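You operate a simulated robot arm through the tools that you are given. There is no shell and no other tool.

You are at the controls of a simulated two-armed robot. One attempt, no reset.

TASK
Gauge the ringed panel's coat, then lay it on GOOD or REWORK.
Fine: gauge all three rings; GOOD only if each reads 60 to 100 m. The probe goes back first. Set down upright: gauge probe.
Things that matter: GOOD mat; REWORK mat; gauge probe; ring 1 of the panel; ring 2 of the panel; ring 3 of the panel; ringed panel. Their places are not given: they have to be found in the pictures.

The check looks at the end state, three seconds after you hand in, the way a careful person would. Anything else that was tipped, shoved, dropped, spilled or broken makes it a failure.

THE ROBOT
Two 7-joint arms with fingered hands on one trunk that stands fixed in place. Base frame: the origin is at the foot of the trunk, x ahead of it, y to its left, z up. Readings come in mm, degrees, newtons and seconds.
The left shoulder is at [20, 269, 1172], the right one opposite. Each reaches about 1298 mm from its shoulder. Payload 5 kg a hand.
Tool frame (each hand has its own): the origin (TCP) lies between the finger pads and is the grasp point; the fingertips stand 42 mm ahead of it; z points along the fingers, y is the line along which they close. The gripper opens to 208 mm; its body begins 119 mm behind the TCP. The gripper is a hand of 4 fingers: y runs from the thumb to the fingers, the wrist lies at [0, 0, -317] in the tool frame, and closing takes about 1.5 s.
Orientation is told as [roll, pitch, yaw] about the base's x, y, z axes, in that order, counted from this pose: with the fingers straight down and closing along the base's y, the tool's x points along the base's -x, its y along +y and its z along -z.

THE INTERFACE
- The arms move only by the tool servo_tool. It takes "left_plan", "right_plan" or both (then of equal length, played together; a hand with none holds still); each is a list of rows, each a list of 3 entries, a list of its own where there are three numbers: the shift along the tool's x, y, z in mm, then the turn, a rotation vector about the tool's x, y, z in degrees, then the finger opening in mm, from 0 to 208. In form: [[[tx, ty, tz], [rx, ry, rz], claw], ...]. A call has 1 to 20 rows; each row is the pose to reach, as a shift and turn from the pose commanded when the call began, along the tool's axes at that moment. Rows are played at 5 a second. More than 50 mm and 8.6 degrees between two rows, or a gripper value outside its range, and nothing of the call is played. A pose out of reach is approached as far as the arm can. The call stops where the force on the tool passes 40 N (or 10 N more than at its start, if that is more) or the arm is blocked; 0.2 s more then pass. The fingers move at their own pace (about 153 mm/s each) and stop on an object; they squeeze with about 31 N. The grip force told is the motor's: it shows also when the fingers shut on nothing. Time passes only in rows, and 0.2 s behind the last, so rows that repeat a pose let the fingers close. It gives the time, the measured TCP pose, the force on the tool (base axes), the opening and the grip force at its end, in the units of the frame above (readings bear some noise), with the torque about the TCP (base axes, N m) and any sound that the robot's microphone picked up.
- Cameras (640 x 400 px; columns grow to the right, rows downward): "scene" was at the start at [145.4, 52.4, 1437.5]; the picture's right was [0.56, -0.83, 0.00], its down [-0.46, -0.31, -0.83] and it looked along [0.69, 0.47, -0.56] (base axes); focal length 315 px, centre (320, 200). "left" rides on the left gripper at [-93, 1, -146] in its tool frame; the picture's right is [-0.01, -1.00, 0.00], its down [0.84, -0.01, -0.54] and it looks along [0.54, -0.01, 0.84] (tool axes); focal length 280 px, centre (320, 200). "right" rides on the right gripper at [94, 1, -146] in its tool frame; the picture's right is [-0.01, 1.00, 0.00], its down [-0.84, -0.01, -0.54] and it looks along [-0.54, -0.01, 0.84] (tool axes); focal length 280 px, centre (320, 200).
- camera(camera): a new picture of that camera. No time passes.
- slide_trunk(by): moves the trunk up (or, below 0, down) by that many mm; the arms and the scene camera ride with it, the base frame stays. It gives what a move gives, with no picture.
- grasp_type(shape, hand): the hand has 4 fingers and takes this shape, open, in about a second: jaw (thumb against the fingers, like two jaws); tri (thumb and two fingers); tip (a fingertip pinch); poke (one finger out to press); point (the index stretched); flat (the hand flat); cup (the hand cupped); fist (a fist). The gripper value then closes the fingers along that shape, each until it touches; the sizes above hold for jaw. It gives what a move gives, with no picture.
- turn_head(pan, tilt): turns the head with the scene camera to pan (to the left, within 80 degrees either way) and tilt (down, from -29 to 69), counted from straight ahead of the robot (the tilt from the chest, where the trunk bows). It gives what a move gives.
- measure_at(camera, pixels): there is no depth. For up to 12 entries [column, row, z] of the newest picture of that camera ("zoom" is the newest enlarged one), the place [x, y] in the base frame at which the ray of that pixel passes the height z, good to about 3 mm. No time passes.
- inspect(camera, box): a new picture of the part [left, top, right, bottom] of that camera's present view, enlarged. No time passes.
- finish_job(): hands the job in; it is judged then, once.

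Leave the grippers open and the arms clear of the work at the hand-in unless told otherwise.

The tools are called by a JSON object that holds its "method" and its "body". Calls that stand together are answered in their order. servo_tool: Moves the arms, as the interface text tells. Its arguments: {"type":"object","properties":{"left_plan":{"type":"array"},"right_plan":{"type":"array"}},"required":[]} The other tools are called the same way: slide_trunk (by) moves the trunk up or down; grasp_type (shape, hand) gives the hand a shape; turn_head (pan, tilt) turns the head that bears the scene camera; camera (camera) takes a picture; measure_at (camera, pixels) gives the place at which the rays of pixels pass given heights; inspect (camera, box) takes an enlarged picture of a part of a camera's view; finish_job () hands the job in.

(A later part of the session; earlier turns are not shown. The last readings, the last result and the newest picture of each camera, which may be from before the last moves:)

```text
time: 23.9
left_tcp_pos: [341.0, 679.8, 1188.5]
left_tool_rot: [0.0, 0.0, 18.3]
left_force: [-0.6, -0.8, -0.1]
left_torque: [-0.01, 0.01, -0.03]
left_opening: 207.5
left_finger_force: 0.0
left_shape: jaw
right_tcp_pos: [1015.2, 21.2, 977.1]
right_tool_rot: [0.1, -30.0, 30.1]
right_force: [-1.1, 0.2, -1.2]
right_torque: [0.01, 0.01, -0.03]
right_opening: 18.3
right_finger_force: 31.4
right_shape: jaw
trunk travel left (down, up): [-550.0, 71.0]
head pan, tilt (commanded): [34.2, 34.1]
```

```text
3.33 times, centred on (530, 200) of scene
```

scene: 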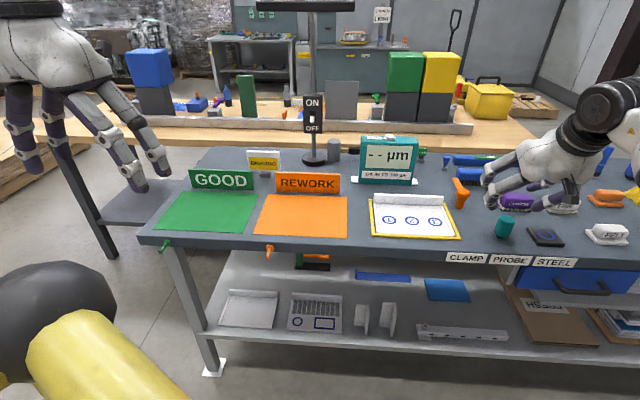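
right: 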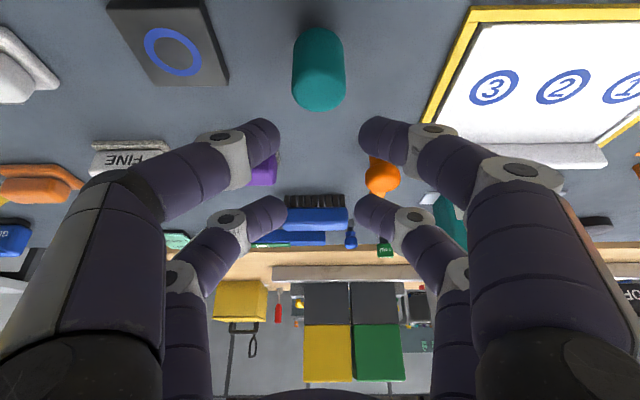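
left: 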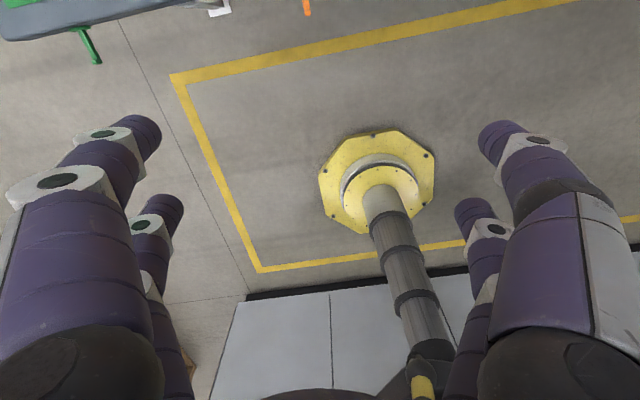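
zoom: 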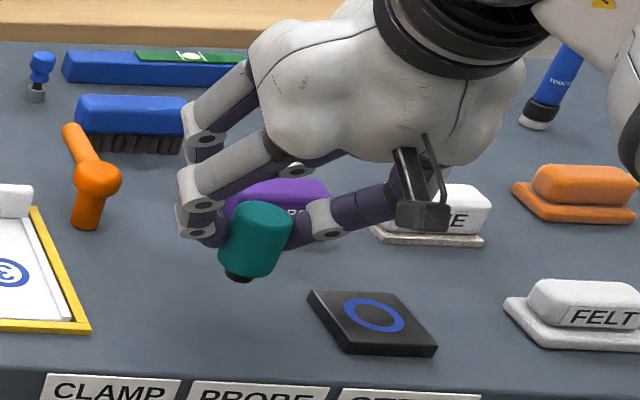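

The probe lifted without turning. The probe axis lies (-13.3, -8.9) from the TCP. Next I'll carry it level to over the STEEL ring (1061.5, -93.5), then check alignment.

{"method": "servo_tool", "body": {"right_plan": [[[0, -24, 0], [0, 0, 0], 20], [[0.5, -48, -0.3], [0, 0, 0], 20], [[1, -73, -0.5], [0, 0, 0], 20], [[1.2, -97, -0.7], [0, 0, 0], 20], [[1.5, -121.4, -0.8], [0, 0, 0], 20], [[1.5, -121.4, -0.8], [0, 0, 0], 20], [[1.5, -121.4, -0.8], [0, 0, 0], 20]]}}

{"method": "inspect", "body": {"camera": "right", "box": [180, 0, 460, 220]}}

{"method": "inspect", "body": {"camera": "scene", "box": [500, 180, 600, 260]}}

```text
time: 25.5
left_tcp_pos: [341.5, 679.0, 1187.2]
left_tool_rot: [0.0, 0.0, 18.3]
left_force: [0.3, -0.3, -0.9]
left_torque: [-0.01, 0.02, 0.0]
left_opening: 207.9
left_finger_force: 0.0
left_shape: jaw
right_tcp_pos: [1075.7, -83.8, 976.3]
right_tool_rot: [0.1, -30.0, 30.1]
right_force: [-0.2, -0.7, -1.6]
right_torque: [0.04, 0.03, 0.04]
right_opening: 18.0
right_finger_force: 31.2
right_shape: jaw
trunk travel left (down, up): [-550.0, 71.0]
head pan, tilt (commanded): [34.2, 34.1]
```

```text
1.82 times, centred on (320, 110) of right
```

zoom: 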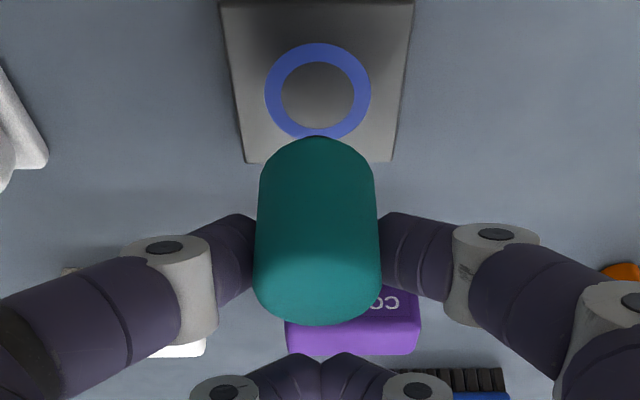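

```text
5.00 times, centred on (550, 220) of scene
```

zoom: 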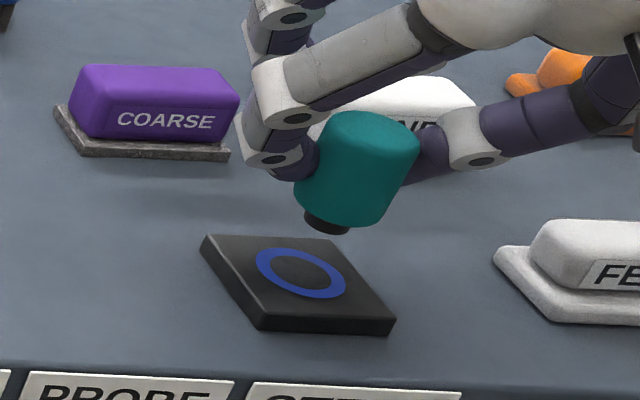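

The probe is behind the ring in this view as expected. I'll take a fresh right picture and measure the ring centre at z 862 to confirm the alignment.

{"method": "camera", "body": {"camera": "right"}}

{"method": "measure_at", "body": {"camera": "right", "pixels": [[318.9, 50.1, 862], [318.9, 50.1, 860], [318.9, 50.1, 864], [318.5, 75.5, 907], [318.5, 177, 957], [318.5, 177, 961]]}}

```text
taken
```

right: 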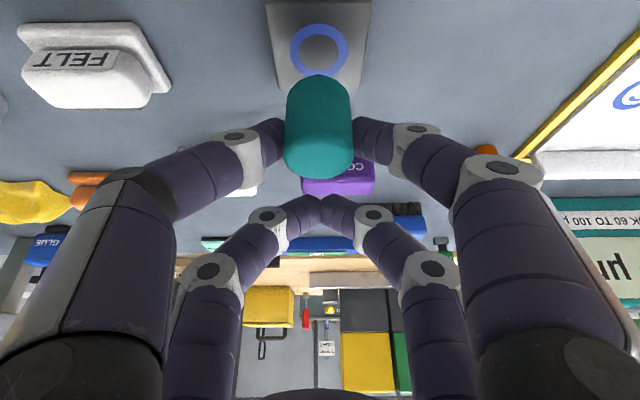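

```text
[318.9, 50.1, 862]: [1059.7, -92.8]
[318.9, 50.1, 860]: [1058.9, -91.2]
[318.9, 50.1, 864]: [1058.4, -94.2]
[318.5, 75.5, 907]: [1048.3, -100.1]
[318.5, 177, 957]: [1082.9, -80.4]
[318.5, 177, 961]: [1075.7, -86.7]
```

The ring centre (≈1060, -93) is within 2 mm of the probe axis. I'll descend 32 mm toward the steel with a small 1.5 mm backward correction, leaving about 4 mm.

{"method": "servo_tool", "body": {"right_plan": [[[5.3, 0, 6.2], [0, 0, 0], 20], [[9.3, 0, 13.1], [0, 0, 0], 20], [[13.3, 0, 20], [0, 0, 0], 20], [[17.3, 0, 27], [0, 0, 0], 20], [[17.3, 0, 27], [0, 0, 0], 20]]}}

{"method": "camera", "body": {"camera": "scene"}}

{"method": "inspect", "body": {"camera": "scene", "box": [500, 180, 600, 260]}}

```text
time: 26.7
left_tcp_pos: [340.5, 679.9, 1188.4]
left_tool_rot: [0.0, 0.0, 18.3]
left_force: [-1.2, 0.7, 0.2]
left_torque: [-0.01, 0.0, -0.01]
left_opening: 207.9
left_finger_force: 0.0
left_shape: jaw
right_tcp_pos: [1072.9, -85.8, 944.7]
right_tool_rot: [0.0, -30.1, 30.2]
right_force: [0.4, 0.1, -1.6]
right_torque: [0.01, 0.0, 0.05]
right_opening: 18.1
right_finger_force: 31.1
right_shape: jaw
trunk travel left (down, up): [-550.0, 71.0]
head pan, tilt (commanded): [34.2, 34.1]
```

```text
taken
```

scene: 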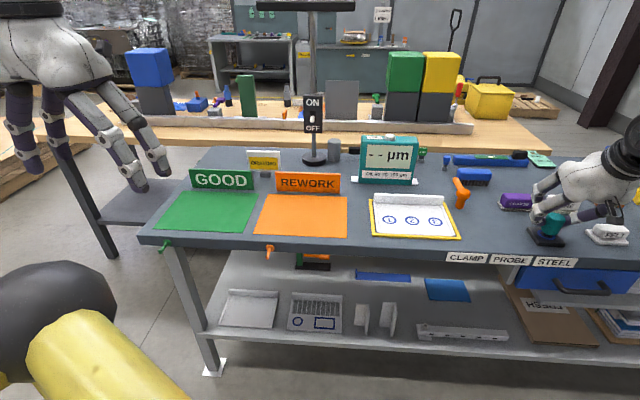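

```text
5.00 times, centred on (550, 220) of scene
```

zoom: 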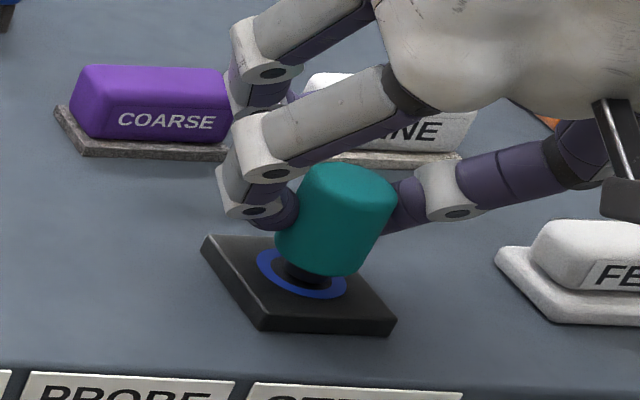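

The tip hovers about 4 mm over the steel ring. I'll ease down 5 mm in 1 mm steps and read the force.

{"method": "servo_tool", "body": {"right_plan": [[[0.5, 0, 0.87], [0, 0, 0], 20], [[1, 0, 1.73], [0, 0, 0], 20], [[1.5, 0, 2.6], [0, 0, 0], 20], [[2, 0, 3.46], [0, 0, 0], 20], [[2.5, 0, 4.33], [0, 0, 0], 20], [[2.5, 0, 4.33], [0, 0, 0], 20]]}}

{"method": "inspect", "body": {"camera": "scene", "box": [340, 120, 440, 190]}}

{"method": "inspect", "body": {"camera": "scene", "box": [500, 180, 600, 260]}}

```text
time: 28.1
left_tcp_pos: [340.5, 681.1, 1187.5]
left_tool_rot: [-0.1, 0.0, 18.3]
left_force: [0.1, -0.1, 0.6]
left_torque: [0.0, 0.02, 0.0]
left_opening: 208.0
left_finger_force: 0.1
left_shape: jaw
right_tcp_pos: [1072.5, -84.6, 941.2]
right_tool_rot: [0.1, -30.0, 30.1]
right_force: [0.3, 1.2, 6.4]
right_torque: [-0.03, 0.06, -0.02]
right_opening: 18.4
right_finger_force: 31.4
right_shape: jaw
trunk travel left (down, up): [-550.0, 71.0]
head pan, tilt (commanded): [34.2, 34.1]
```

```text
5.71 times, centred on (390, 155) of scene
```

zoom: 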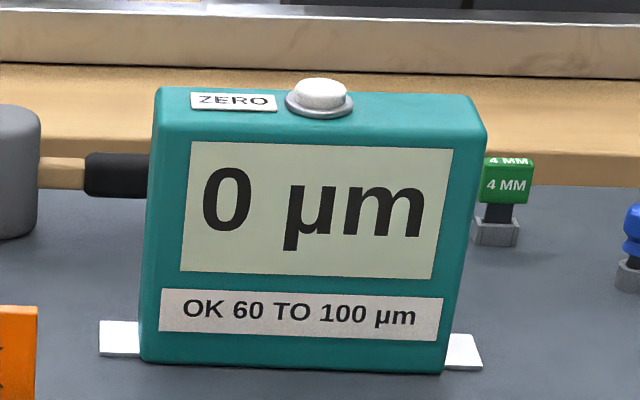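

```text
5.00 times, centred on (550, 220) of scene
```

zoom: 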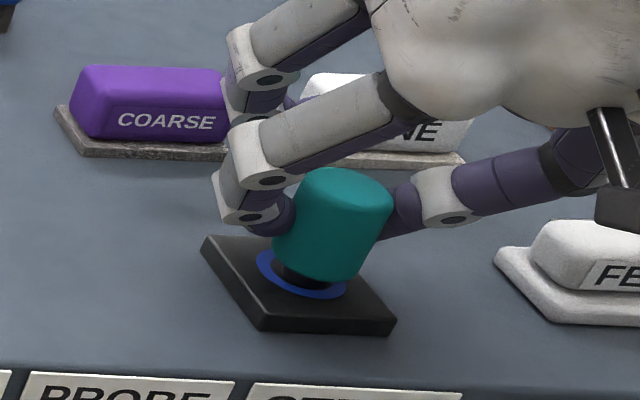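

The gauge reads 0 µm on bare steel with about 8 N contact, so its zero is good and the ZERO button needn't be touched. I'll lift 60 mm and carry the probe over to above ring 3 at (957.5, 185.4).

{"method": "servo_tool", "body": {"right_plan": [[[-5, 0, -8.7], [0, 0, 0], 20], [[-15, 0, -26], [0, 0, 0], 20], [[-30, 0, -52], [0, 0, 0], 20], [[-35, 32.5, -49], [0, 0, 0], 20], [[-40, 65, -46], [0, 0, 0], 20], [[-45, 97.5, -43], [0, 0, 0], 20], [[-50, 130, -40], [0, 0, 0], 20], [[-55, 162.5, -37], [0, 0, 0], 20], [[-60, 195, -34], [0, 0, 0], 20], [[-65, 227.5, -31.5], [0, 0, 0], 20], [[-70, 260, -28.5], [0, 0, 0], 20], [[-75.5, 292.6, -25.7], [0, 0, 0], 20], [[-75.5, 292.6, -25.7], [0, 0, 0], 20], [[-75.5, 292.6, -25.7], [0, 0, 0], 20]]}}

{"method": "camera", "body": {"camera": "right"}}

{"method": "inspect", "body": {"camera": "scene", "box": [350, 120, 510, 260]}}

```text
time: 31.1
left_tcp_pos: [341.2, 680.1, 1186.9]
left_tool_rot: [0.0, -0.1, 18.4]
left_force: [-0.8, 0.0, 0.0]
left_torque: [-0.06, -0.05, 0.02]
left_opening: 207.9
left_finger_force: 0.2
left_shape: jaw
right_tcp_pos: [971.4, 194.0, 1001.1]
right_tool_rot: [0.0, -30.1, 30.4]
right_force: [-0.2, 1.9, -0.9]
right_torque: [-0.1, -0.05, -0.08]
right_opening: 18.0
right_finger_force: 30.9
right_shape: jaw
trunk travel left (down, up): [-550.0, 71.0]
head pan, tilt (commanded): [34.2, 34.1]
```

```text
taken
```

right: 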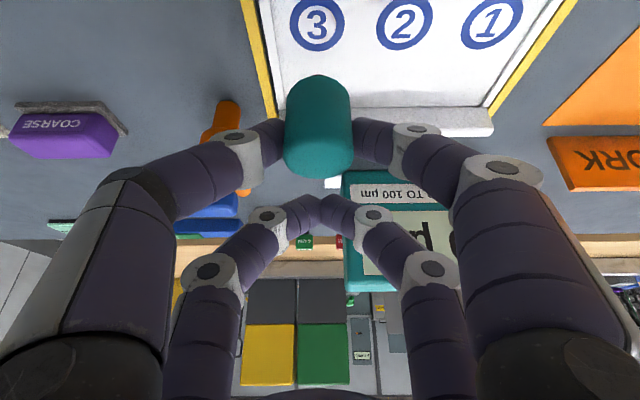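

```text
2.86 times, centred on (430, 190) of scene
```

zoom: 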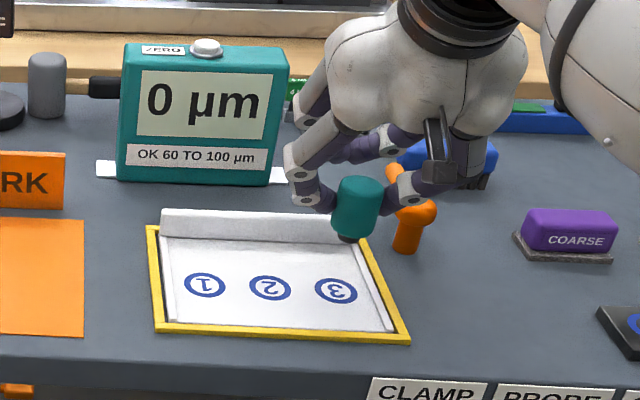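

The display holds its last reading. Rings appear in the right picture at (317,24), (405,23) and (492,22); I'll measure them at the sheet height.

{"method": "inspect", "body": {"camera": "right", "box": [270, 0, 540, 130]}}

```text
2.37 times, centred on (405, 65) of right
```

zoom: 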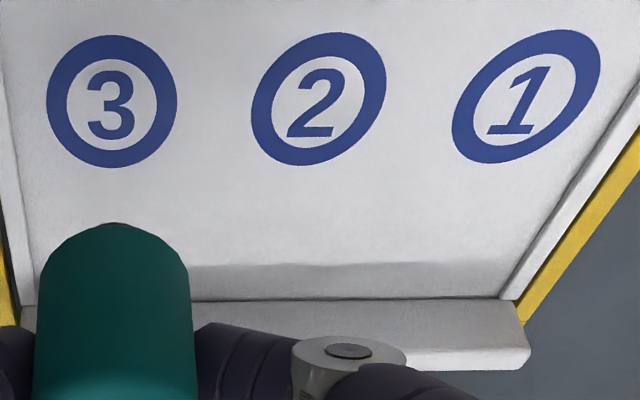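

{"method": "measure_at", "body": {"camera": "zoom", "pixels": [[111.5, 101, 853], [318, 99, 853], [526, 96, 853], [111.5, 101, 857], [318, 99, 857], [526, 96, 857], [19, 300, 855], [505, 298, 855], [525, 340, 885]]}}

```text
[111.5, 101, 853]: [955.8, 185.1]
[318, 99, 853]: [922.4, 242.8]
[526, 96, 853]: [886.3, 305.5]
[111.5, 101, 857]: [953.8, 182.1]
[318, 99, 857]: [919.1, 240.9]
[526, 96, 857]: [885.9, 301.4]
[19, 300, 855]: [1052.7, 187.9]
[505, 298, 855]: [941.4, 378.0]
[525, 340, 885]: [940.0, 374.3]
```

The probe axis is within 2 mm of ring 3. I'll descend 60 mm, leaving about 8 mm, with a 1.5 mm backward nudge, and look.

{"method": "servo_tool", "body": {"right_plan": [[[8.8, 0, 12.2], [0, 0, 0], 20], [[16.3, 0, 25.2], [0, 0, 0], 20], [[23.8, 0, 38.2], [0, 0, 0], 20], [[31.3, 0, 51.2], [0, 0, 0], 20], [[31.3, 0, 51.2], [0, 0, 0], 20]]}}

{"method": "inspect", "body": {"camera": "scene", "box": [380, 170, 480, 250]}}

{"method": "inspect", "body": {"camera": "right", "box": [180, 0, 460, 220]}}

```text
time: 32.3
left_tcp_pos: [340.7, 681.1, 1186.6]
left_tool_rot: [0.0, -0.1, 18.3]
left_force: [0.2, 0.5, 0.6]
left_torque: [0.02, -0.01, 0.01]
left_opening: 207.9
left_finger_force: 0.0
left_shape: jaw
right_tcp_pos: [970.6, 192.3, 940.1]
right_tool_rot: [0.1, -30.1, 30.2]
right_force: [0.3, 0.5, -1.1]
right_torque: [0.01, -0.04, 0.0]
right_opening: 18.3
right_finger_force: 30.9
right_shape: jaw
trunk travel left (down, up): [-550.0, 71.0]
head pan, tilt (commanded): [34.2, 34.1]
```

```text
5.00 times, centred on (430, 210) of scene
```

zoom: 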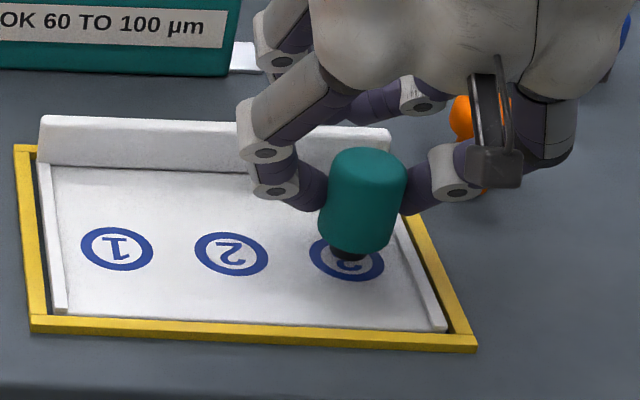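

```text
1.82 times, centred on (320, 110) of right
```

zoom: 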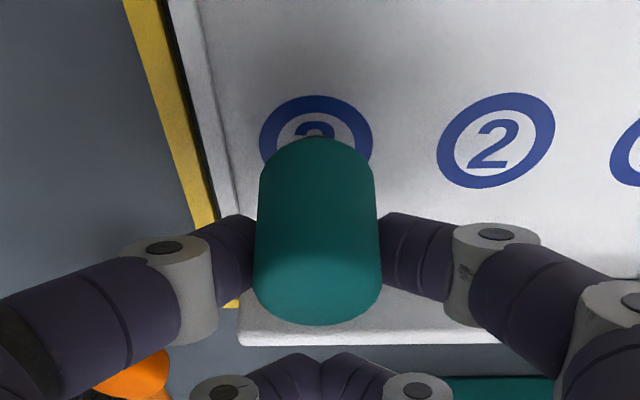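

The black tip is centred over ring 3. I'll ease down in 1 mm steps, up to 8 mm, then read.

{"method": "servo_tool", "body": {"right_plan": [[[1, 0, 1.73], [0, 0, 0], 20], [[2, 0, 3.46], [0, 0, 0], 20], [[2.5, 0, 4.33], [0, 0, 0], 20], [[3, 0, 5.2], [0, 0, 0], 20], [[3.5, 0, 6.06], [0, 0, 0], 20], [[4, 0, 6.93], [0, 0, 0], 20], [[4, 0, 6.93], [0, 0, 0], 20]]}}

{"method": "inspect", "body": {"camera": "scene", "box": [340, 120, 480, 250]}}

```text
time: 33.9
left_tcp_pos: [340.9, 680.1, 1187.3]
left_tool_rot: [0.0, 0.0, 18.2]
left_force: [0.1, 0.8, 0.0]
left_torque: [0.03, -0.01, -0.02]
left_opening: 207.9
left_finger_force: 0.0
left_shape: jaw
right_tcp_pos: [969.3, 193.2, 934.0]
right_tool_rot: [0.1, -30.2, 30.1]
right_force: [1.1, 1.2, 6.2]
right_torque: [-0.03, 0.06, -0.01]
right_opening: 18.1
right_finger_force: 31.0
right_shape: jaw
trunk travel left (down, up): [-550.0, 71.0]
head pan, tilt (commanded): [34.2, 34.1]
```

```text
3.08 times, centred on (410, 185) of scene
```

zoom: 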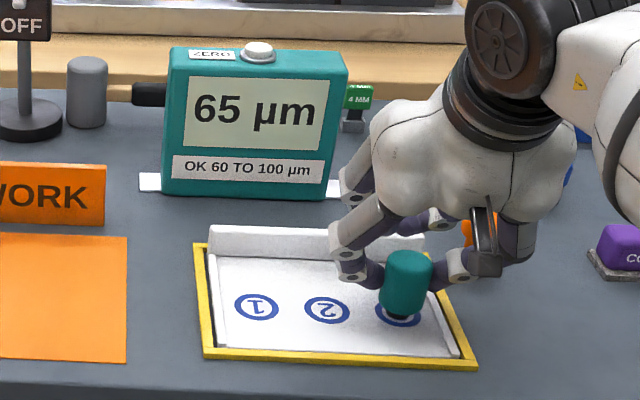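

Ring 3 reads 65 µm (about 7 N contact). I'll lift 25 mm, shift 68.4 mm along tool +y to ring 2, and lower to the same height.

{"method": "servo_tool", "body": {"right_plan": [[[-4, 0, -6.9], [0, 0, 0], 20], [[-12.5, 0, -21.6], [0, 0, 0], 20], [[-12.5, 23, -21.6], [0, 0, 0], 20], [[-12.5, 46, -21.6], [0, 0, 0], 20], [[-12.5, 68.4, -21.6], [0, 0, 0], 20], [[-12.5, 68.4, -21.6], [0, 0, 0], 20], [[-7, 68.4, -12.1], [0, 0, 0], 20], [[-4, 68.4, -6.9], [0, 0, 0], 20], [[-4, 68.4, -6.9], [0, 0, 0], 20]]}}

{"method": "inspect", "body": {"camera": "scene", "box": [360, 170, 460, 250]}}

{"method": "inspect", "body": {"camera": "right", "box": [180, 0, 460, 220]}}

```text
time: 35.9
left_tcp_pos: [341.6, 680.3, 1187.1]
left_tool_rot: [0.0, 0.0, 18.3]
left_force: [-0.5, -0.3, 0.1]
left_torque: [0.02, -0.02, 0.01]
left_opening: 207.8
left_finger_force: 0.1
left_shape: jaw
right_tcp_pos: [935.3, 252.3, 939.8]
right_tool_rot: [0.1, -30.0, 30.1]
right_force: [0.0, -0.1, -2.2]
right_torque: [0.04, -0.01, -0.02]
right_opening: 17.7
right_finger_force: 31.1
right_shape: jaw
trunk travel left (down, up): [-550.0, 71.0]
head pan, tilt (commanded): [34.2, 34.1]
```

```text
5.00 times, centred on (410, 210) of scene
```

zoom: 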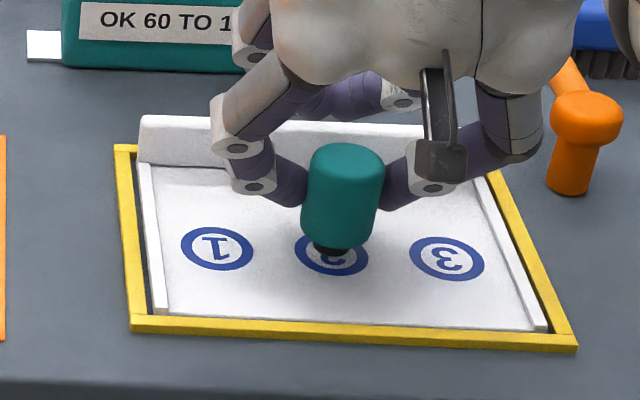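

```text
1.82 times, centred on (320, 110) of right
```

zoom: 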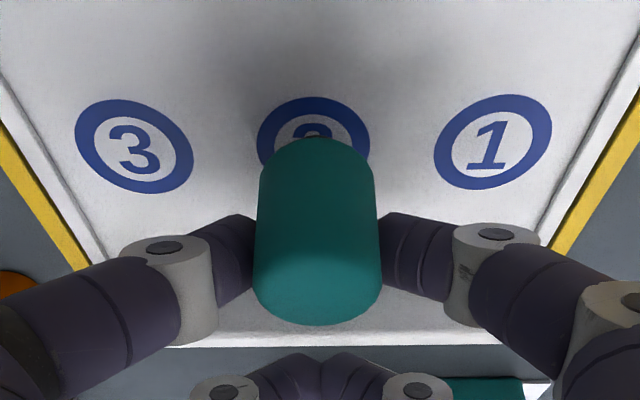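

The tip is centred over ring 2. Easing down 8 mm to contact and reading the display.

{"method": "servo_tool", "body": {"right_plan": [[[1, 0, 1.73], [0, 0, 0], 20], [[2, 0, 3.46], [0, 0, 0], 20], [[2.5, 0, 4.33], [0, 0, 0], 20], [[3, 0, 5.2], [0, 0, 0], 20], [[3.5, 0, 6.06], [0, 0, 0], 20], [[4, 0, 6.93], [0, 0, 0], 20], [[4, 0, 6.93], [0, 0, 0], 20]]}}

{"method": "inspect", "body": {"camera": "scene", "box": [340, 120, 480, 250]}}

```text
time: 37.5
left_tcp_pos: [340.0, 680.6, 1188.0]
left_tool_rot: [0.0, 0.0, 18.3]
left_force: [0.2, 0.5, -0.5]
left_torque: [0.03, 0.03, -0.02]
left_opening: 207.7
left_finger_force: 0.0
left_shape: jaw
right_tcp_pos: [934.9, 252.4, 931.7]
right_tool_rot: [0.1, -30.1, 30.2]
right_force: [2.2, 1.2, 4.8]
right_torque: [-0.03, -0.02, 0.0]
right_opening: 18.4
right_finger_force: 31.0
right_shape: jaw
trunk travel left (down, up): [-550.0, 71.0]
head pan, tilt (commanded): [34.2, 34.1]
```

```text
3.08 times, centred on (410, 185) of scene
```

zoom: 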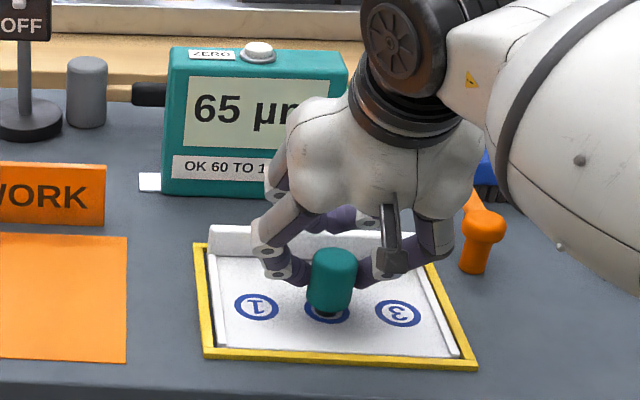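

The display still shows 65 µm, which may be ring 3's held value. The contact force is a little lower here (4.8 N), so I'll press 1–2 mm more and look again.

{"method": "servo_tool", "body": {"right_plan": [[[0.5, 0, 0.87], [0, 0, 0], 20], [[1, 0, 1.73], [0, 0, 0], 20], [[1, 0, 1.73], [0, 0, 0], 20], [[1, 0, 1.73], [0, 0, 0], 20], [[1, 0, 1.73], [0, 0, 0], 20]]}}

{"method": "inspect", "body": {"camera": "scene", "box": [340, 120, 480, 250]}}

{"method": "inspect", "body": {"camera": "right", "box": [180, 0, 460, 220]}}

```text
time: 38.7
left_tcp_pos: [339.6, 680.5, 1187.6]
left_tool_rot: [0.0, -0.1, 18.4]
left_force: [-0.5, 1.2, -0.4]
left_torque: [-0.01, 0.0, -0.02]
left_opening: 207.7
left_finger_force: 0.1
left_shape: jaw
right_tcp_pos: [934.2, 253.5, 931.5]
right_tool_rot: [0.0, -30.3, 30.3]
right_force: [3.8, 1.6, 19.3]
right_torque: [-0.13, 0.09, 0.0]
right_opening: 18.5
right_finger_force: 30.9
right_shape: jaw
trunk travel left (down, up): [-550.0, 71.0]
head pan, tilt (commanded): [34.2, 34.1]
```

```text
3.08 times, centred on (410, 185) of scene
```

zoom: 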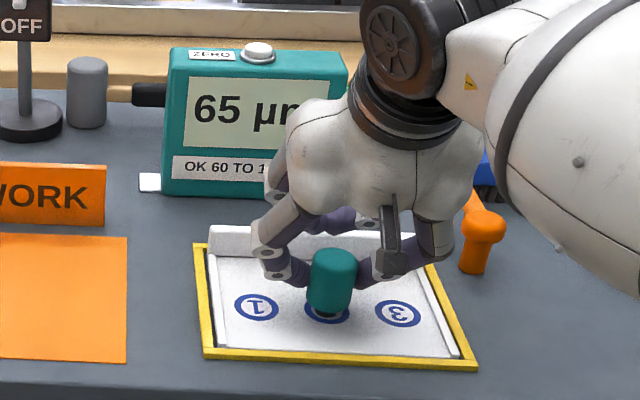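

```text
1.82 times, centred on (320, 110) of right
```

zoom: 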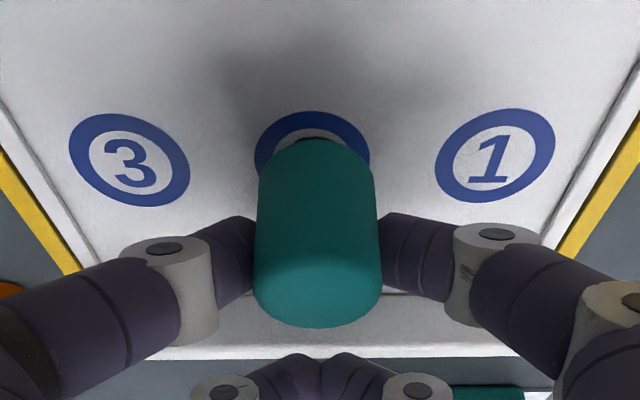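

Contact is firm now (19 N) and it still shows 65 µm. That is either ring 2's true value or a held one, so I'll check by comparing later. On to ring 1: lift 27 mm, shift 68.8 mm along +y, and hover.

{"method": "servo_tool", "body": {"right_plan": [[[-3, 0, -5.2], [0, 0, 0], 20], [[-7, 0, -12.1], [0, 0, 0], 20], [[-13.5, 0, -23.4], [0, 0, 0], 20], [[-13.5, 23, -23.4], [0, 0, 0], 20], [[-13.5, 46, -23.4], [0, 0, 0], 20], [[-13.8, 68.8, -23.2], [0, 0, 0], 20], [[-13.8, 68.8, -23.2], [0, 0, 0], 20], [[-9, 68.8, -15.6], [0, 0, 0], 20], [[-5.3, 68.8, -8.5], [0, 0, 0], 20], [[-5.3, 68.8, -8.5], [0, 0, 0], 20]]}}

{"method": "inspect", "body": {"camera": "scene", "box": [340, 120, 480, 250]}}

{"method": "inspect", "body": {"camera": "right", "box": [180, 0, 460, 220]}}

```text
time: 41.1
left_tcp_pos: [340.8, 680.3, 1187.0]
left_tool_rot: [-0.1, 0.0, 18.3]
left_force: [1.1, -0.2, -0.7]
left_torque: [0.09, 0.11, -0.04]
left_opening: 208.1
left_finger_force: 0.1
left_shape: jaw
right_tcp_pos: [924.9, 280.3, 948.7]
right_tool_rot: [0.2, -30.5, 28.1]
right_force: [0.3, 0.3, -1.7]
right_torque: [0.06, 0.03, 0.04]
right_opening: 18.5
right_finger_force: 30.9
right_shape: jaw
trunk travel left (down, up): [-550.0, 71.0]
head pan, tilt (commanded): [34.2, 34.1]
stopped in row 10 (right hand): the arm was blocked; the commanded pose is now the measured one
```

```text
3.08 times, centred on (410, 185) of scene
```

zoom: 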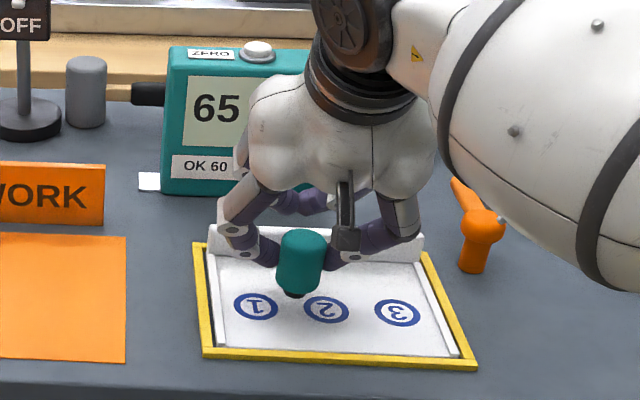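

```text
1.82 times, centred on (320, 110) of right
```

zoom: 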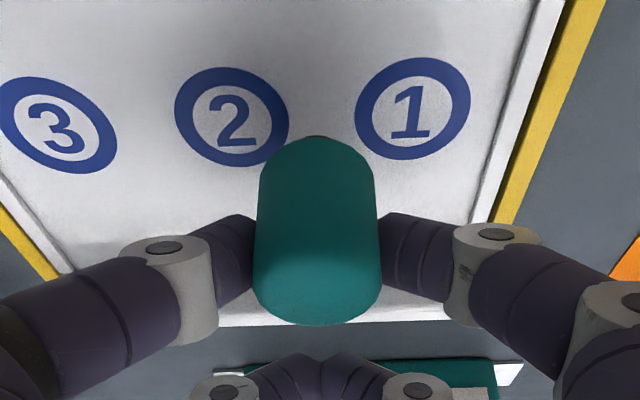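

The arm was blocked partway with the TCP at (925, 280, 949); the hand itself feels no force. I'll look at the whole scene and turn the head down to the right to see what the arm is touching.

{"method": "camera", "body": {"camera": "scene"}}

{"method": "turn_head", "body": {"pan": 0, "tilt": 60}}

{"method": "camera", "body": {"camera": "scene"}}

```text
taken
```

scene: 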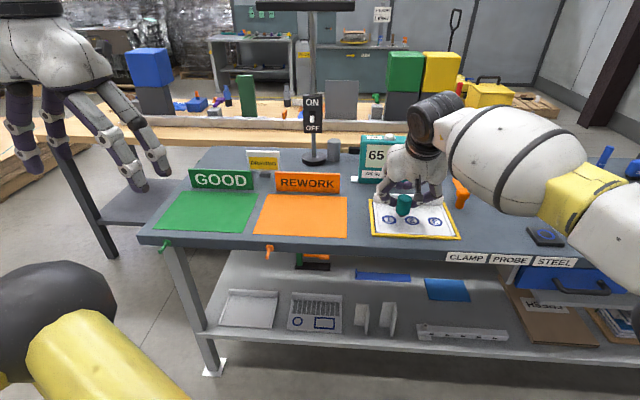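

```text
time: 42.1
left_tcp_pos: [339.4, 680.9, 1188.0]
left_tool_rot: [0.1, 0.0, 18.3]
left_force: [-0.5, -0.6, -0.3]
left_torque: [0.01, 0.0, 0.0]
left_opening: 208.0
left_finger_force: 0.1
left_shape: jaw
right_tcp_pos: [923.9, 282.5, 948.9]
right_tool_rot: [0.2, -30.5, 28.1]
right_force: [-0.3, 0.3, -1.8]
right_torque: [-0.02, 0.0, 0.01]
right_opening: 18.3
right_finger_force: 31.1
right_shape: jaw
trunk travel left (down, up): [-550.0, 71.0]
head pan, tilt (commanded): [0.0, 60.0]
```

```text
taken
```

scene: 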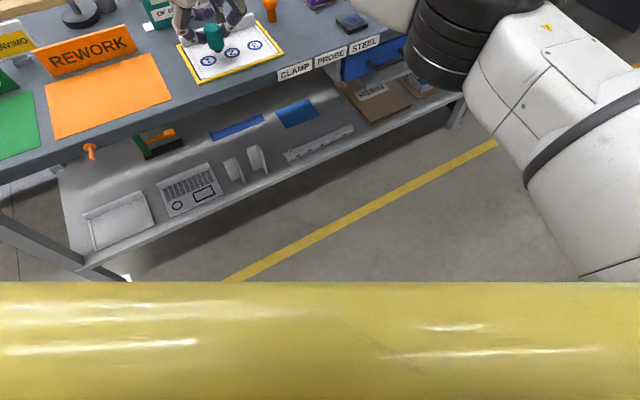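

I'll look further right to see the upper arm near the chest.

{"method": "turn_head", "body": {"pan": -45, "tilt": 55}}

{"method": "camera", "body": {"camera": "scene"}}

```text
time: 43.2
left_tcp_pos: [341.0, 679.4, 1187.4]
left_tool_rot: [-0.1, 0.0, 18.3]
left_force: [-1.1, -0.1, -0.4]
left_torque: [0.02, -0.01, 0.03]
left_opening: 208.0
left_finger_force: 0.1
left_shape: jaw
right_tcp_pos: [924.3, 282.8, 950.5]
right_tool_rot: [0.2, -30.6, 28.2]
right_force: [-1.3, -0.8, -1.7]
right_torque: [0.02, -0.04, 0.0]
right_opening: 18.5
right_finger_force: 31.2
right_shape: jaw
trunk travel left (down, up): [-550.0, 71.0]
head pan, tilt (commanded): [-45.0, 55.0]
```

```text
taken
```

scene: 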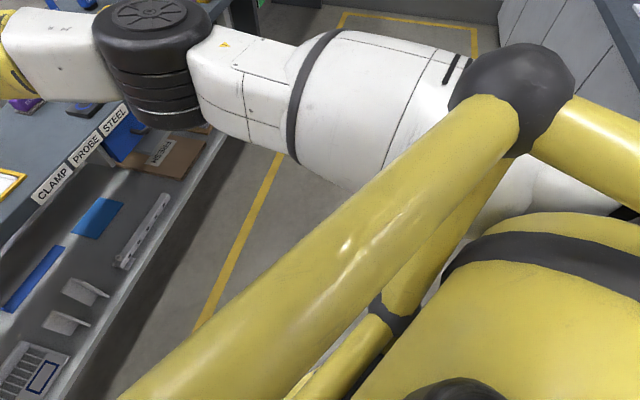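

The right upper arm is touching the chest's yellow bar when swinging that far left. Turning the hand's yaw from 28° to 60° about the probe's own vertical axis puts the wrist further right, so the upper arm need not swing as far. I'll lift a little, back off 8 mm, and turn in place, then restore the head's view.

{"method": "servo_tool", "body": {"right_plan": [[[-4, -4, -6.9], [0, 0, 0], 20], [[-7.6, -8, -12.9], [0, 0, 0], 20], [[-7.2, -6.6, -13.2], [-2.69, 0, -4.57], 20], [[-6.8, -5.2, -13.4], [-5.39, 0, -9.15], 20], [[-6.4, -3.8, -13.7], [-8.08, 0, -13.72], 20], [[-6, -2.4, -13.9], [-10.77, 0, -18.29], 20], [[-5.5, -1, -14.2], [-13.47, 0, -22.87], 20], [[-5.1, 0.4, -14.4], [-16.16, 0, -27.44], 20], [[-5.1, 0.4, -14.4], [-16.16, 0, -27.44], 20]]}}

{"method": "turn_head", "body": {"pan": 34.2, "tilt": 34.1}}

{"method": "camera", "body": {"camera": "scene"}}

{"method": "inspect", "body": {"camera": "scene", "box": [340, 120, 480, 250]}}

{"method": "camera", "body": {"camera": "right"}}

```text
time: 45.2
left_tcp_pos: [341.0, 680.1, 1188.2]
left_tool_rot: [0.0, 0.1, 18.4]
left_force: [-0.6, -0.5, -0.4]
left_torque: [0.04, 0.02, 0.03]
left_opening: 208.0
left_finger_force: 0.1
left_shape: jaw
right_tcp_pos: [918.5, 285.4, 963.3]
right_tool_rot: [0.3, -30.6, 60.4]
right_force: [0.2, 0.2, -0.3]
right_torque: [0.01, -0.02, -0.04]
right_opening: 18.3
right_finger_force: 31.2
right_shape: jaw
trunk travel left (down, up): [-550.0, 71.0]
head pan, tilt (commanded): [-45.0, 55.0]
```

```text
time: 46.7
left_tcp_pos: [340.6, 680.2, 1187.7]
left_tool_rot: [0.0, 0.0, 18.3]
left_force: [-0.5, 0.8, -0.8]
left_torque: [0.03, 0.01, -0.01]
left_opening: 208.0
left_finger_force: 0.0
left_shape: jaw
right_tcp_pos: [919.1, 284.5, 964.4]
right_tool_rot: [0.1, -30.6, 60.2]
right_force: [-0.1, 0.4, -1.6]
right_torque: [0.04, 0.0, -0.01]
right_opening: 18.4
right_finger_force: 31.4
right_shape: jaw
trunk travel left (down, up): [-550.0, 71.0]
head pan, tilt (commanded): [34.2, 34.1]
```

```text
taken
```

scene: 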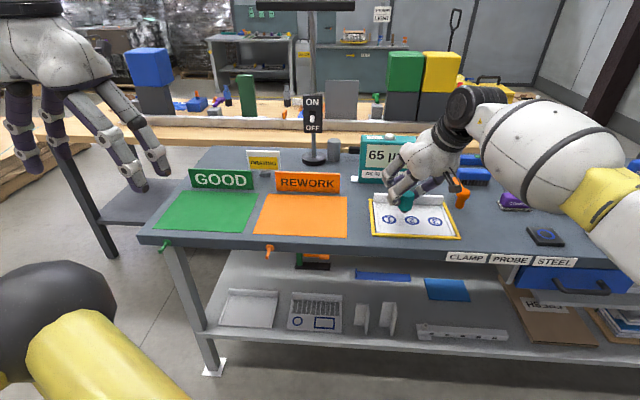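

```text
3.08 times, centred on (410, 185) of scene
```

zoom: 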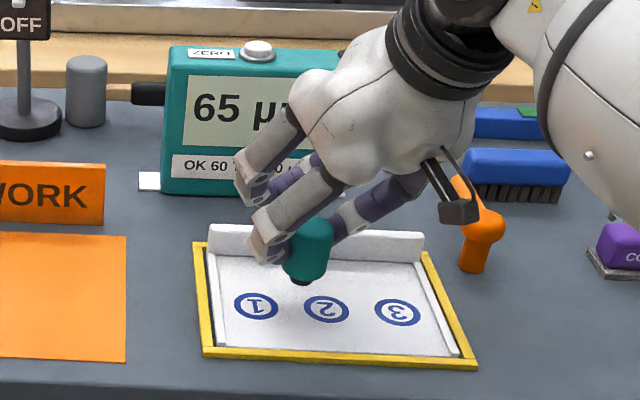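

```text
taken
```

right: 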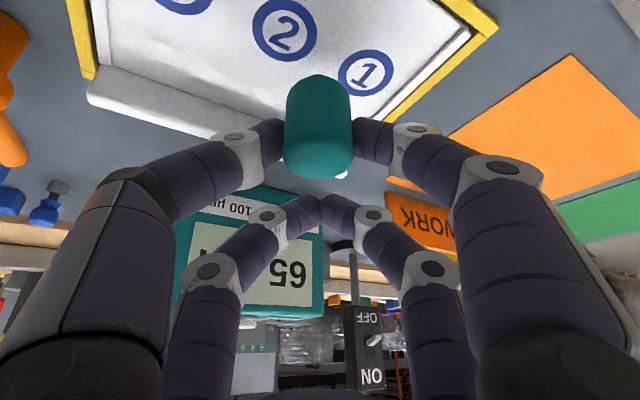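

The hand turned freely to yaw 60° with the probe still upright. Next I'll shift the probe to ring 1 (about 17 mm along the hand's forward direction, 37 mm along +y), then lower to about 8 mm above.

{"method": "servo_tool", "body": {"right_plan": [[[-4.8, 12.4, 2.8], [0, 0.2, 0], 20], [[-9.5, 24.9, 5.6], [0, 0.4, 0], 20], [[-14.3, 37.3, 8.4], [0, 0.5, 0], 20], [[-14.3, 37.3, 8.4], [0, 0.5, 0], 20], [[-8.7, 37.3, 17.9], [0, 0.5, 0], 20], [[-3.1, 37.3, 27.4], [0, 0.5, 0], 20], [[-3.1, 37.3, 27.4], [0, 0.5, 0], 20]]}}

{"method": "inspect", "body": {"camera": "scene", "box": [360, 170, 460, 250]}}

{"method": "inspect", "body": {"camera": "right", "box": [180, 0, 460, 220]}}

```text
time: 48.3
left_tcp_pos: [340.4, 680.5, 1186.7]
left_tool_rot: [0.0, 0.0, 18.2]
left_force: [0.4, 0.0, 0.2]
left_torque: [-0.02, 0.04, 0.0]
left_opening: 207.9
left_finger_force: 0.0
left_shape: jaw
right_tcp_pos: [899.3, 311.1, 942.9]
right_tool_rot: [0.2, -30.0, 59.8]
right_force: [-0.6, 0.0, -1.5]
right_torque: [0.05, -0.02, 0.01]
right_opening: 18.4
right_finger_force: 31.1
right_shape: jaw
trunk travel left (down, up): [-550.0, 71.0]
head pan, tilt (commanded): [34.2, 34.1]
```

```text
5.00 times, centred on (410, 210) of scene
```

zoom: 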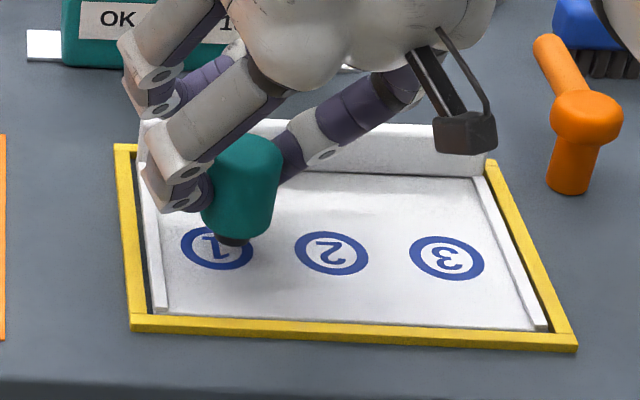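

```text
1.82 times, centred on (320, 110) of right
```

zoom: 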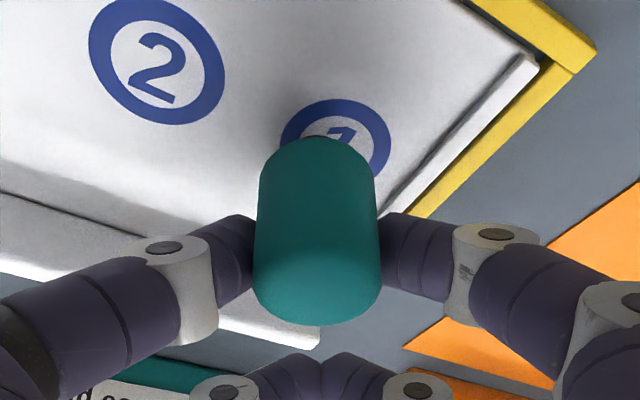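

The probe is about 8 mm short of ring 1's centre (TCP 899, 311 versus wanted 895, 318). I'll hold a moment to see whether that's lag.

{"method": "servo_tool", "body": {"right_plan": [[[0, 0, 0], [0, 0, 0], 20], [[0, 0, 0], [0, 0, 0], 20], [[0, 0, 0], [0, 0, 0], 20]]}}

```text
time: 49.1
left_tcp_pos: [340.8, 680.3, 1187.0]
left_tool_rot: [0.0, 0.0, 18.3]
left_force: [0.0, -1.1, -0.3]
left_torque: [0.0, 0.0, -0.02]
left_opening: 207.9
left_finger_force: 0.1
left_shape: jaw
right_tcp_pos: [899.9, 310.0, 940.5]
right_tool_rot: [0.1, -30.0, 59.8]
right_force: [-0.1, 0.9, -1.3]
right_torque: [0.0, -0.04, 0.04]
right_opening: 18.2
right_finger_force: 31.4
right_shape: jaw
trunk travel left (down, up): [-550.0, 71.0]
head pan, tilt (commanded): [34.2, 34.1]
```

It's steady 8 mm short, so the upper arm is still leaning on the chest bar. I'll lift 8 mm and turn another 14° about the probe axis to yaw 74°, which should bring the arm clear, then check.

{"method": "servo_tool", "body": {"right_plan": [[[-4, 0, -6.9], [0, 0, 0], 20], [[-3.8, 1.3, -7], [-2.3, 0, -4], 20], [[-3.6, 2.6, -7.15], [-4.67, 0, -8.1], 20], [[-3.4, 3.84, -7.3], [-7, 0, -12.1], 20], [[-3.4, 3.84, -7.3], [-7, 0, -12.1], 20], [[-3.4, 3.84, -7.3], [-7, 0, -12.1], 20]]}}

{"method": "inspect", "body": {"camera": "scene", "box": [360, 170, 460, 250]}}

{"method": "inspect", "body": {"camera": "right", "box": [180, 0, 460, 220]}}

```text
time: 50.7
left_tcp_pos: [341.4, 678.8, 1186.9]
left_tool_rot: [-0.1, -0.1, 18.3]
left_force: [0.4, -1.0, 0.5]
left_torque: [0.07, 0.03, -0.01]
left_opening: 207.8
left_finger_force: 0.1
left_shape: jaw
right_tcp_pos: [954.1, 222.5, 940.8]
right_tool_rot: [0.5, -29.9, 68.1]
right_force: [-0.3, 0.6, -1.1]
right_torque: [0.06, -0.02, -0.03]
right_opening: 18.5
right_finger_force: 30.7
right_shape: jaw
trunk travel left (down, up): [-550.0, 71.0]
head pan, tilt (commanded): [34.2, 34.1]
stopped in row 6 (right hand): the arm was blocked; the commanded pose is now the measured one
```

```text
5.00 times, centred on (410, 210) of scene
```

zoom: 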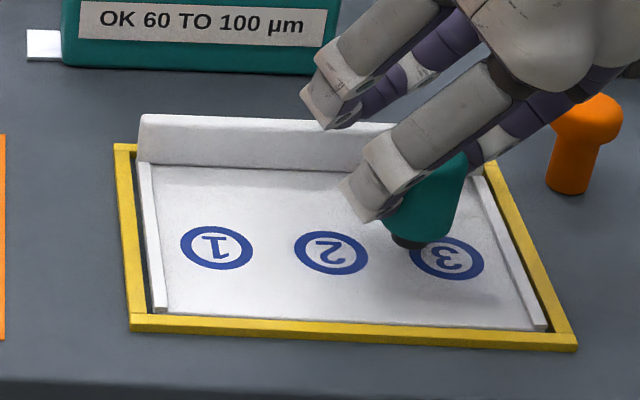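

```text
1.82 times, centred on (320, 110) of right
```

zoom: 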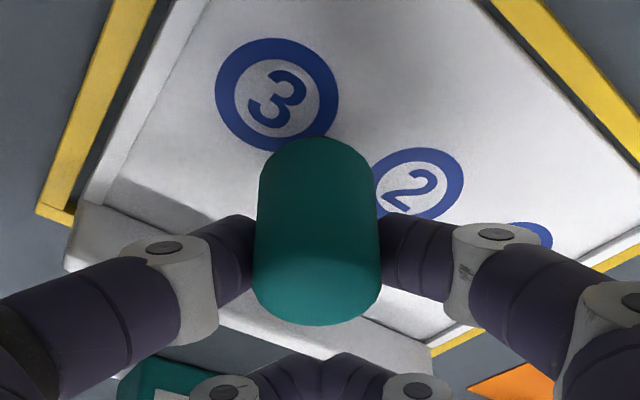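

The arm jerked sideways as its elbow re-posed and blocked; the TCP is now at (954, 222, 941), with the probe just over the panel but not touching. I'll lift straight up 60 mm to be safe, then look around.

{"method": "servo_tool", "body": {"right_plan": [[[-5, 0, -8.7], [0, 0, 0], 20], [[-15, 0, -26], [0, 0, 0], 20], [[-30, 0, -52], [0, 0, 0], 20], [[-30, 0, -52], [0, 0, 0], 20]]}}

{"method": "camera", "body": {"camera": "scene"}}

{"method": "turn_head", "body": {"pan": -35, "tilt": 45}}

{"method": "camera", "body": {"camera": "scene"}}

```text
time: 51.9
left_tcp_pos: [341.2, 679.4, 1187.7]
left_tool_rot: [0.1, -0.1, 18.2]
left_force: [-0.3, -2.4, 0.7]
left_torque: [0.21, 0.01, -0.02]
left_opening: 208.0
left_finger_force: 0.1
left_shape: jaw
right_tcp_pos: [997.1, 142.8, 994.5]
right_tool_rot: [1.3, -30.0, 63.1]
right_force: [-0.8, -1.1, -2.4]
right_torque: [0.13, -0.02, 0.01]
right_opening: 18.5
right_finger_force: 30.4
right_shape: jaw
trunk travel left (down, up): [-550.0, 71.0]
head pan, tilt (commanded): [34.2, 34.1]
stopped in row 4 (right hand): the arm was blocked; the commanded pose is now the measured one
```

```text
taken
```

scene: 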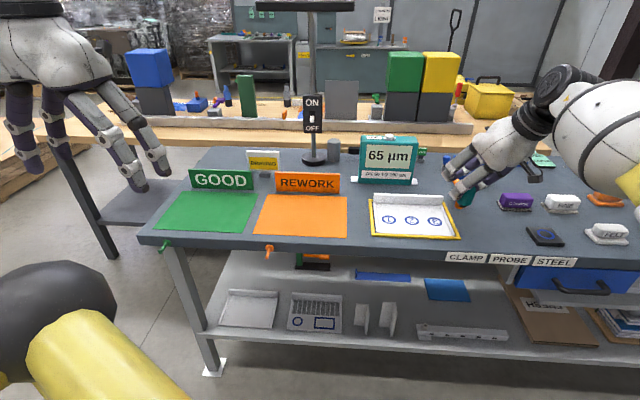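

```text
time: 53.4
left_tcp_pos: [341.1, 681.3, 1186.5]
left_tool_rot: [0.0, 0.1, 18.2]
left_force: [-0.4, 0.3, -0.6]
left_torque: [-0.04, -0.01, -0.02]
left_opening: 208.0
left_finger_force: 0.0
left_shape: jaw
right_tcp_pos: [996.5, 145.3, 994.3]
right_tool_rot: [1.2, -29.8, 63.2]
right_force: [0.5, 0.3, -1.6]
right_torque: [-0.02, -0.04, 0.01]
right_opening: 18.4
right_finger_force: 30.9
right_shape: jaw
trunk travel left (down, up): [-550.0, 71.0]
head pan, tilt (commanded): [-35.0, 45.0]
```

```text
taken
```

scene: 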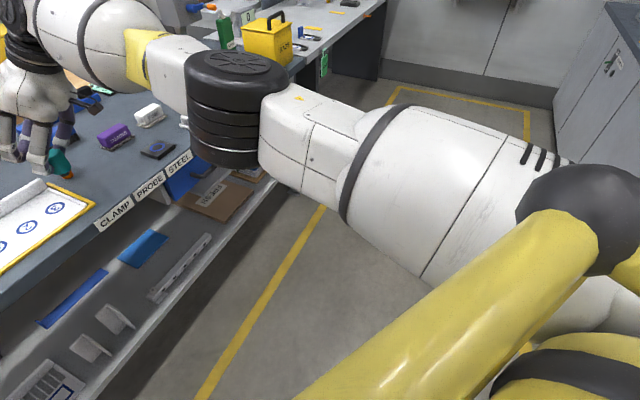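

The arm drifted further to (997, 144, 994) and flagged blocked again, but the probe is still gripped and clear of everything. I'll make a gentle test move, back and up, to see if it tracks normally.

{"method": "servo_tool", "body": {"right_plan": [[[5, 0, -15], [0, 0, 0], 20], [[10, 0, -30], [0, 0, 0], 20], [[15, 0, -45], [0, 0, 0], 20], [[15, 0, -45], [0, 0, 0], 20]]}}

```text
time: 54.4
left_tcp_pos: [340.3, 680.5, 1187.2]
left_tool_rot: [0.1, 0.0, 18.3]
left_force: [-0.3, -0.6, -1.6]
left_torque: [-0.04, 0.01, 0.03]
left_opening: 207.8
left_finger_force: 0.1
left_shape: jaw
right_tcp_pos: [977.7, 120.3, 1024.7]
right_tool_rot: [1.1, -29.7, 63.6]
right_force: [-0.4, 0.9, -0.7]
right_torque: [-0.06, 0.0, 0.01]
right_opening: 18.2
right_finger_force: 30.9
right_shape: jaw
trunk travel left (down, up): [-550.0, 71.0]
head pan, tilt (commanded): [-35.0, 45.0]
```

Tracking is normal again. I'll turn the hand back to yaw 30° here, in free air, to restore the earlier comfortable arm posture.

{"method": "servo_tool", "body": {"right_plan": [[[0, 0, 0], [3.5, 0, 5.8], 20], [[0, 0, 0], [7, 0, 11.6], 20], [[0, 0, 0], [10.5, 0, 17.4], 20], [[0, 0, 0], [14, 0, 23.2], 20], [[0, 0, 0], [17.5, 0, 29], 20], [[0, 0, 0], [17.5, 0, 29], 20]]}}

{"method": "camera", "body": {"camera": "scene"}}

{"method": "camera", "body": {"camera": "right"}}

```text
time: 55.8
left_tcp_pos: [340.4, 679.8, 1187.3]
left_tool_rot: [0.0, -0.1, 18.3]
left_force: [-0.1, 0.3, 0.6]
left_torque: [0.01, 0.04, -0.01]
left_opening: 207.8
left_finger_force: 0.0
left_shape: jaw
right_tcp_pos: [978.3, 119.8, 1024.6]
right_tool_rot: [-0.1, -29.4, 30.1]
right_force: [0.7, 0.1, -1.5]
right_torque: [0.07, 0.01, 0.03]
right_opening: 18.3
right_finger_force: 31.0
right_shape: jaw
trunk travel left (down, up): [-550.0, 71.0]
head pan, tilt (commanded): [-35.0, 45.0]
```

```text
taken
```

scene: 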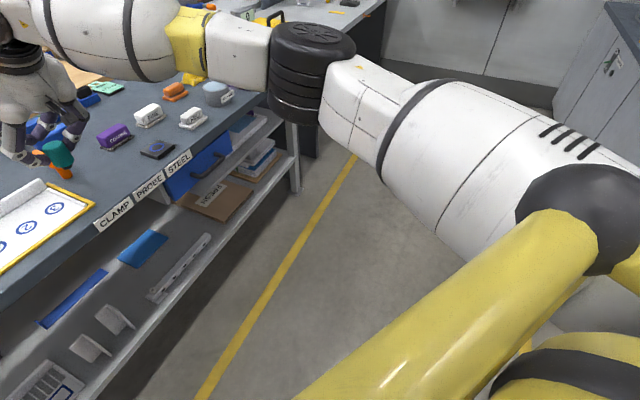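

```text
taken
```

right: 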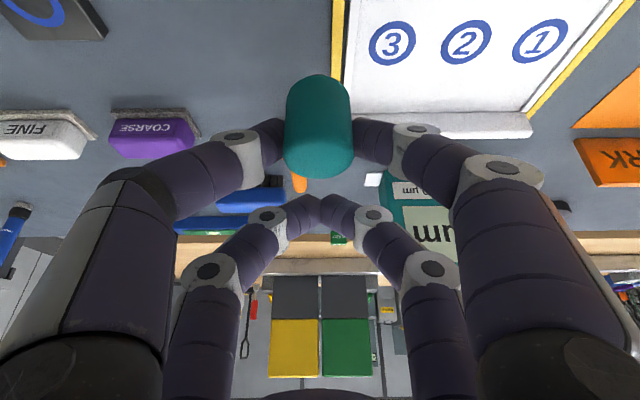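

Posture is restored (yaw 30°, tilt −29.4°). To reach ring 1 I need the wrist closer to me, i.e. a steeper 45° lean, which means regripping. I'll carry the probe back above its home spot first.

{"method": "servo_tool", "body": {"right_plan": [[[7, -26, 3.1], [0, -0.2, 0], 20], [[14, -52, 6.2], [0, -0.4, 0], 20], [[21, -78, 9.3], [0, -0.6, 0], 20], [[28, -103.8, 12.4], [0, -0.6, 0], 20], [[28, -103.8, 12.4], [0, -0.6, 0], 20], [[28, -103.8, 12.4], [0, -0.6, 0], 20]]}}

{"method": "turn_head", "body": {"pan": 20, "tilt": 38}}

{"method": "camera", "body": {"camera": "scene"}}

```text
time: 57.1
left_tcp_pos: [341.1, 680.1, 1186.3]
left_tool_rot: [0.0, 0.0, 18.2]
left_force: [0.9, -0.7, 0.6]
left_torque: [0.0, 0.05, 0.01]
left_opening: 207.9
left_finger_force: 0.1
left_shape: jaw
right_tcp_pos: [1014.5, 19.5, 1000.0]
right_tool_rot: [-0.1, -30.1, 30.2]
right_force: [-0.1, -0.8, -1.2]
right_torque: [0.06, -0.01, 0.03]
right_opening: 18.5
right_finger_force: 30.7
right_shape: jaw
trunk travel left (down, up): [-550.0, 71.0]
head pan, tilt (commanded): [-35.0, 45.0]
```

```text
time: 58.4
left_tcp_pos: [341.7, 680.9, 1187.8]
left_tool_rot: [-0.1, 0.0, 18.2]
left_force: [-0.4, 0.8, -0.2]
left_torque: [-0.01, 0.0, 0.0]
left_opening: 208.0
left_finger_force: 0.0
left_shape: jaw
right_tcp_pos: [1014.8, 21.4, 1001.4]
right_tool_rot: [0.0, -30.0, 30.1]
right_force: [0.1, 0.4, -0.6]
right_torque: [-0.01, -0.01, 0.02]
right_opening: 18.3
right_finger_force: 30.6
right_shape: jaw
trunk travel left (down, up): [-550.0, 71.0]
head pan, tilt (commanded): [20.0, 38.0]
```

```text
taken
```

scene: 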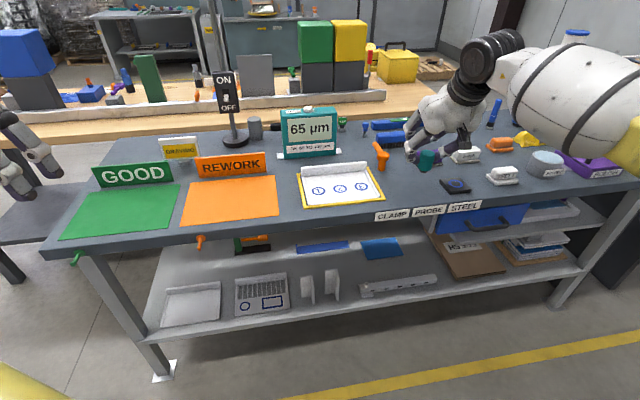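

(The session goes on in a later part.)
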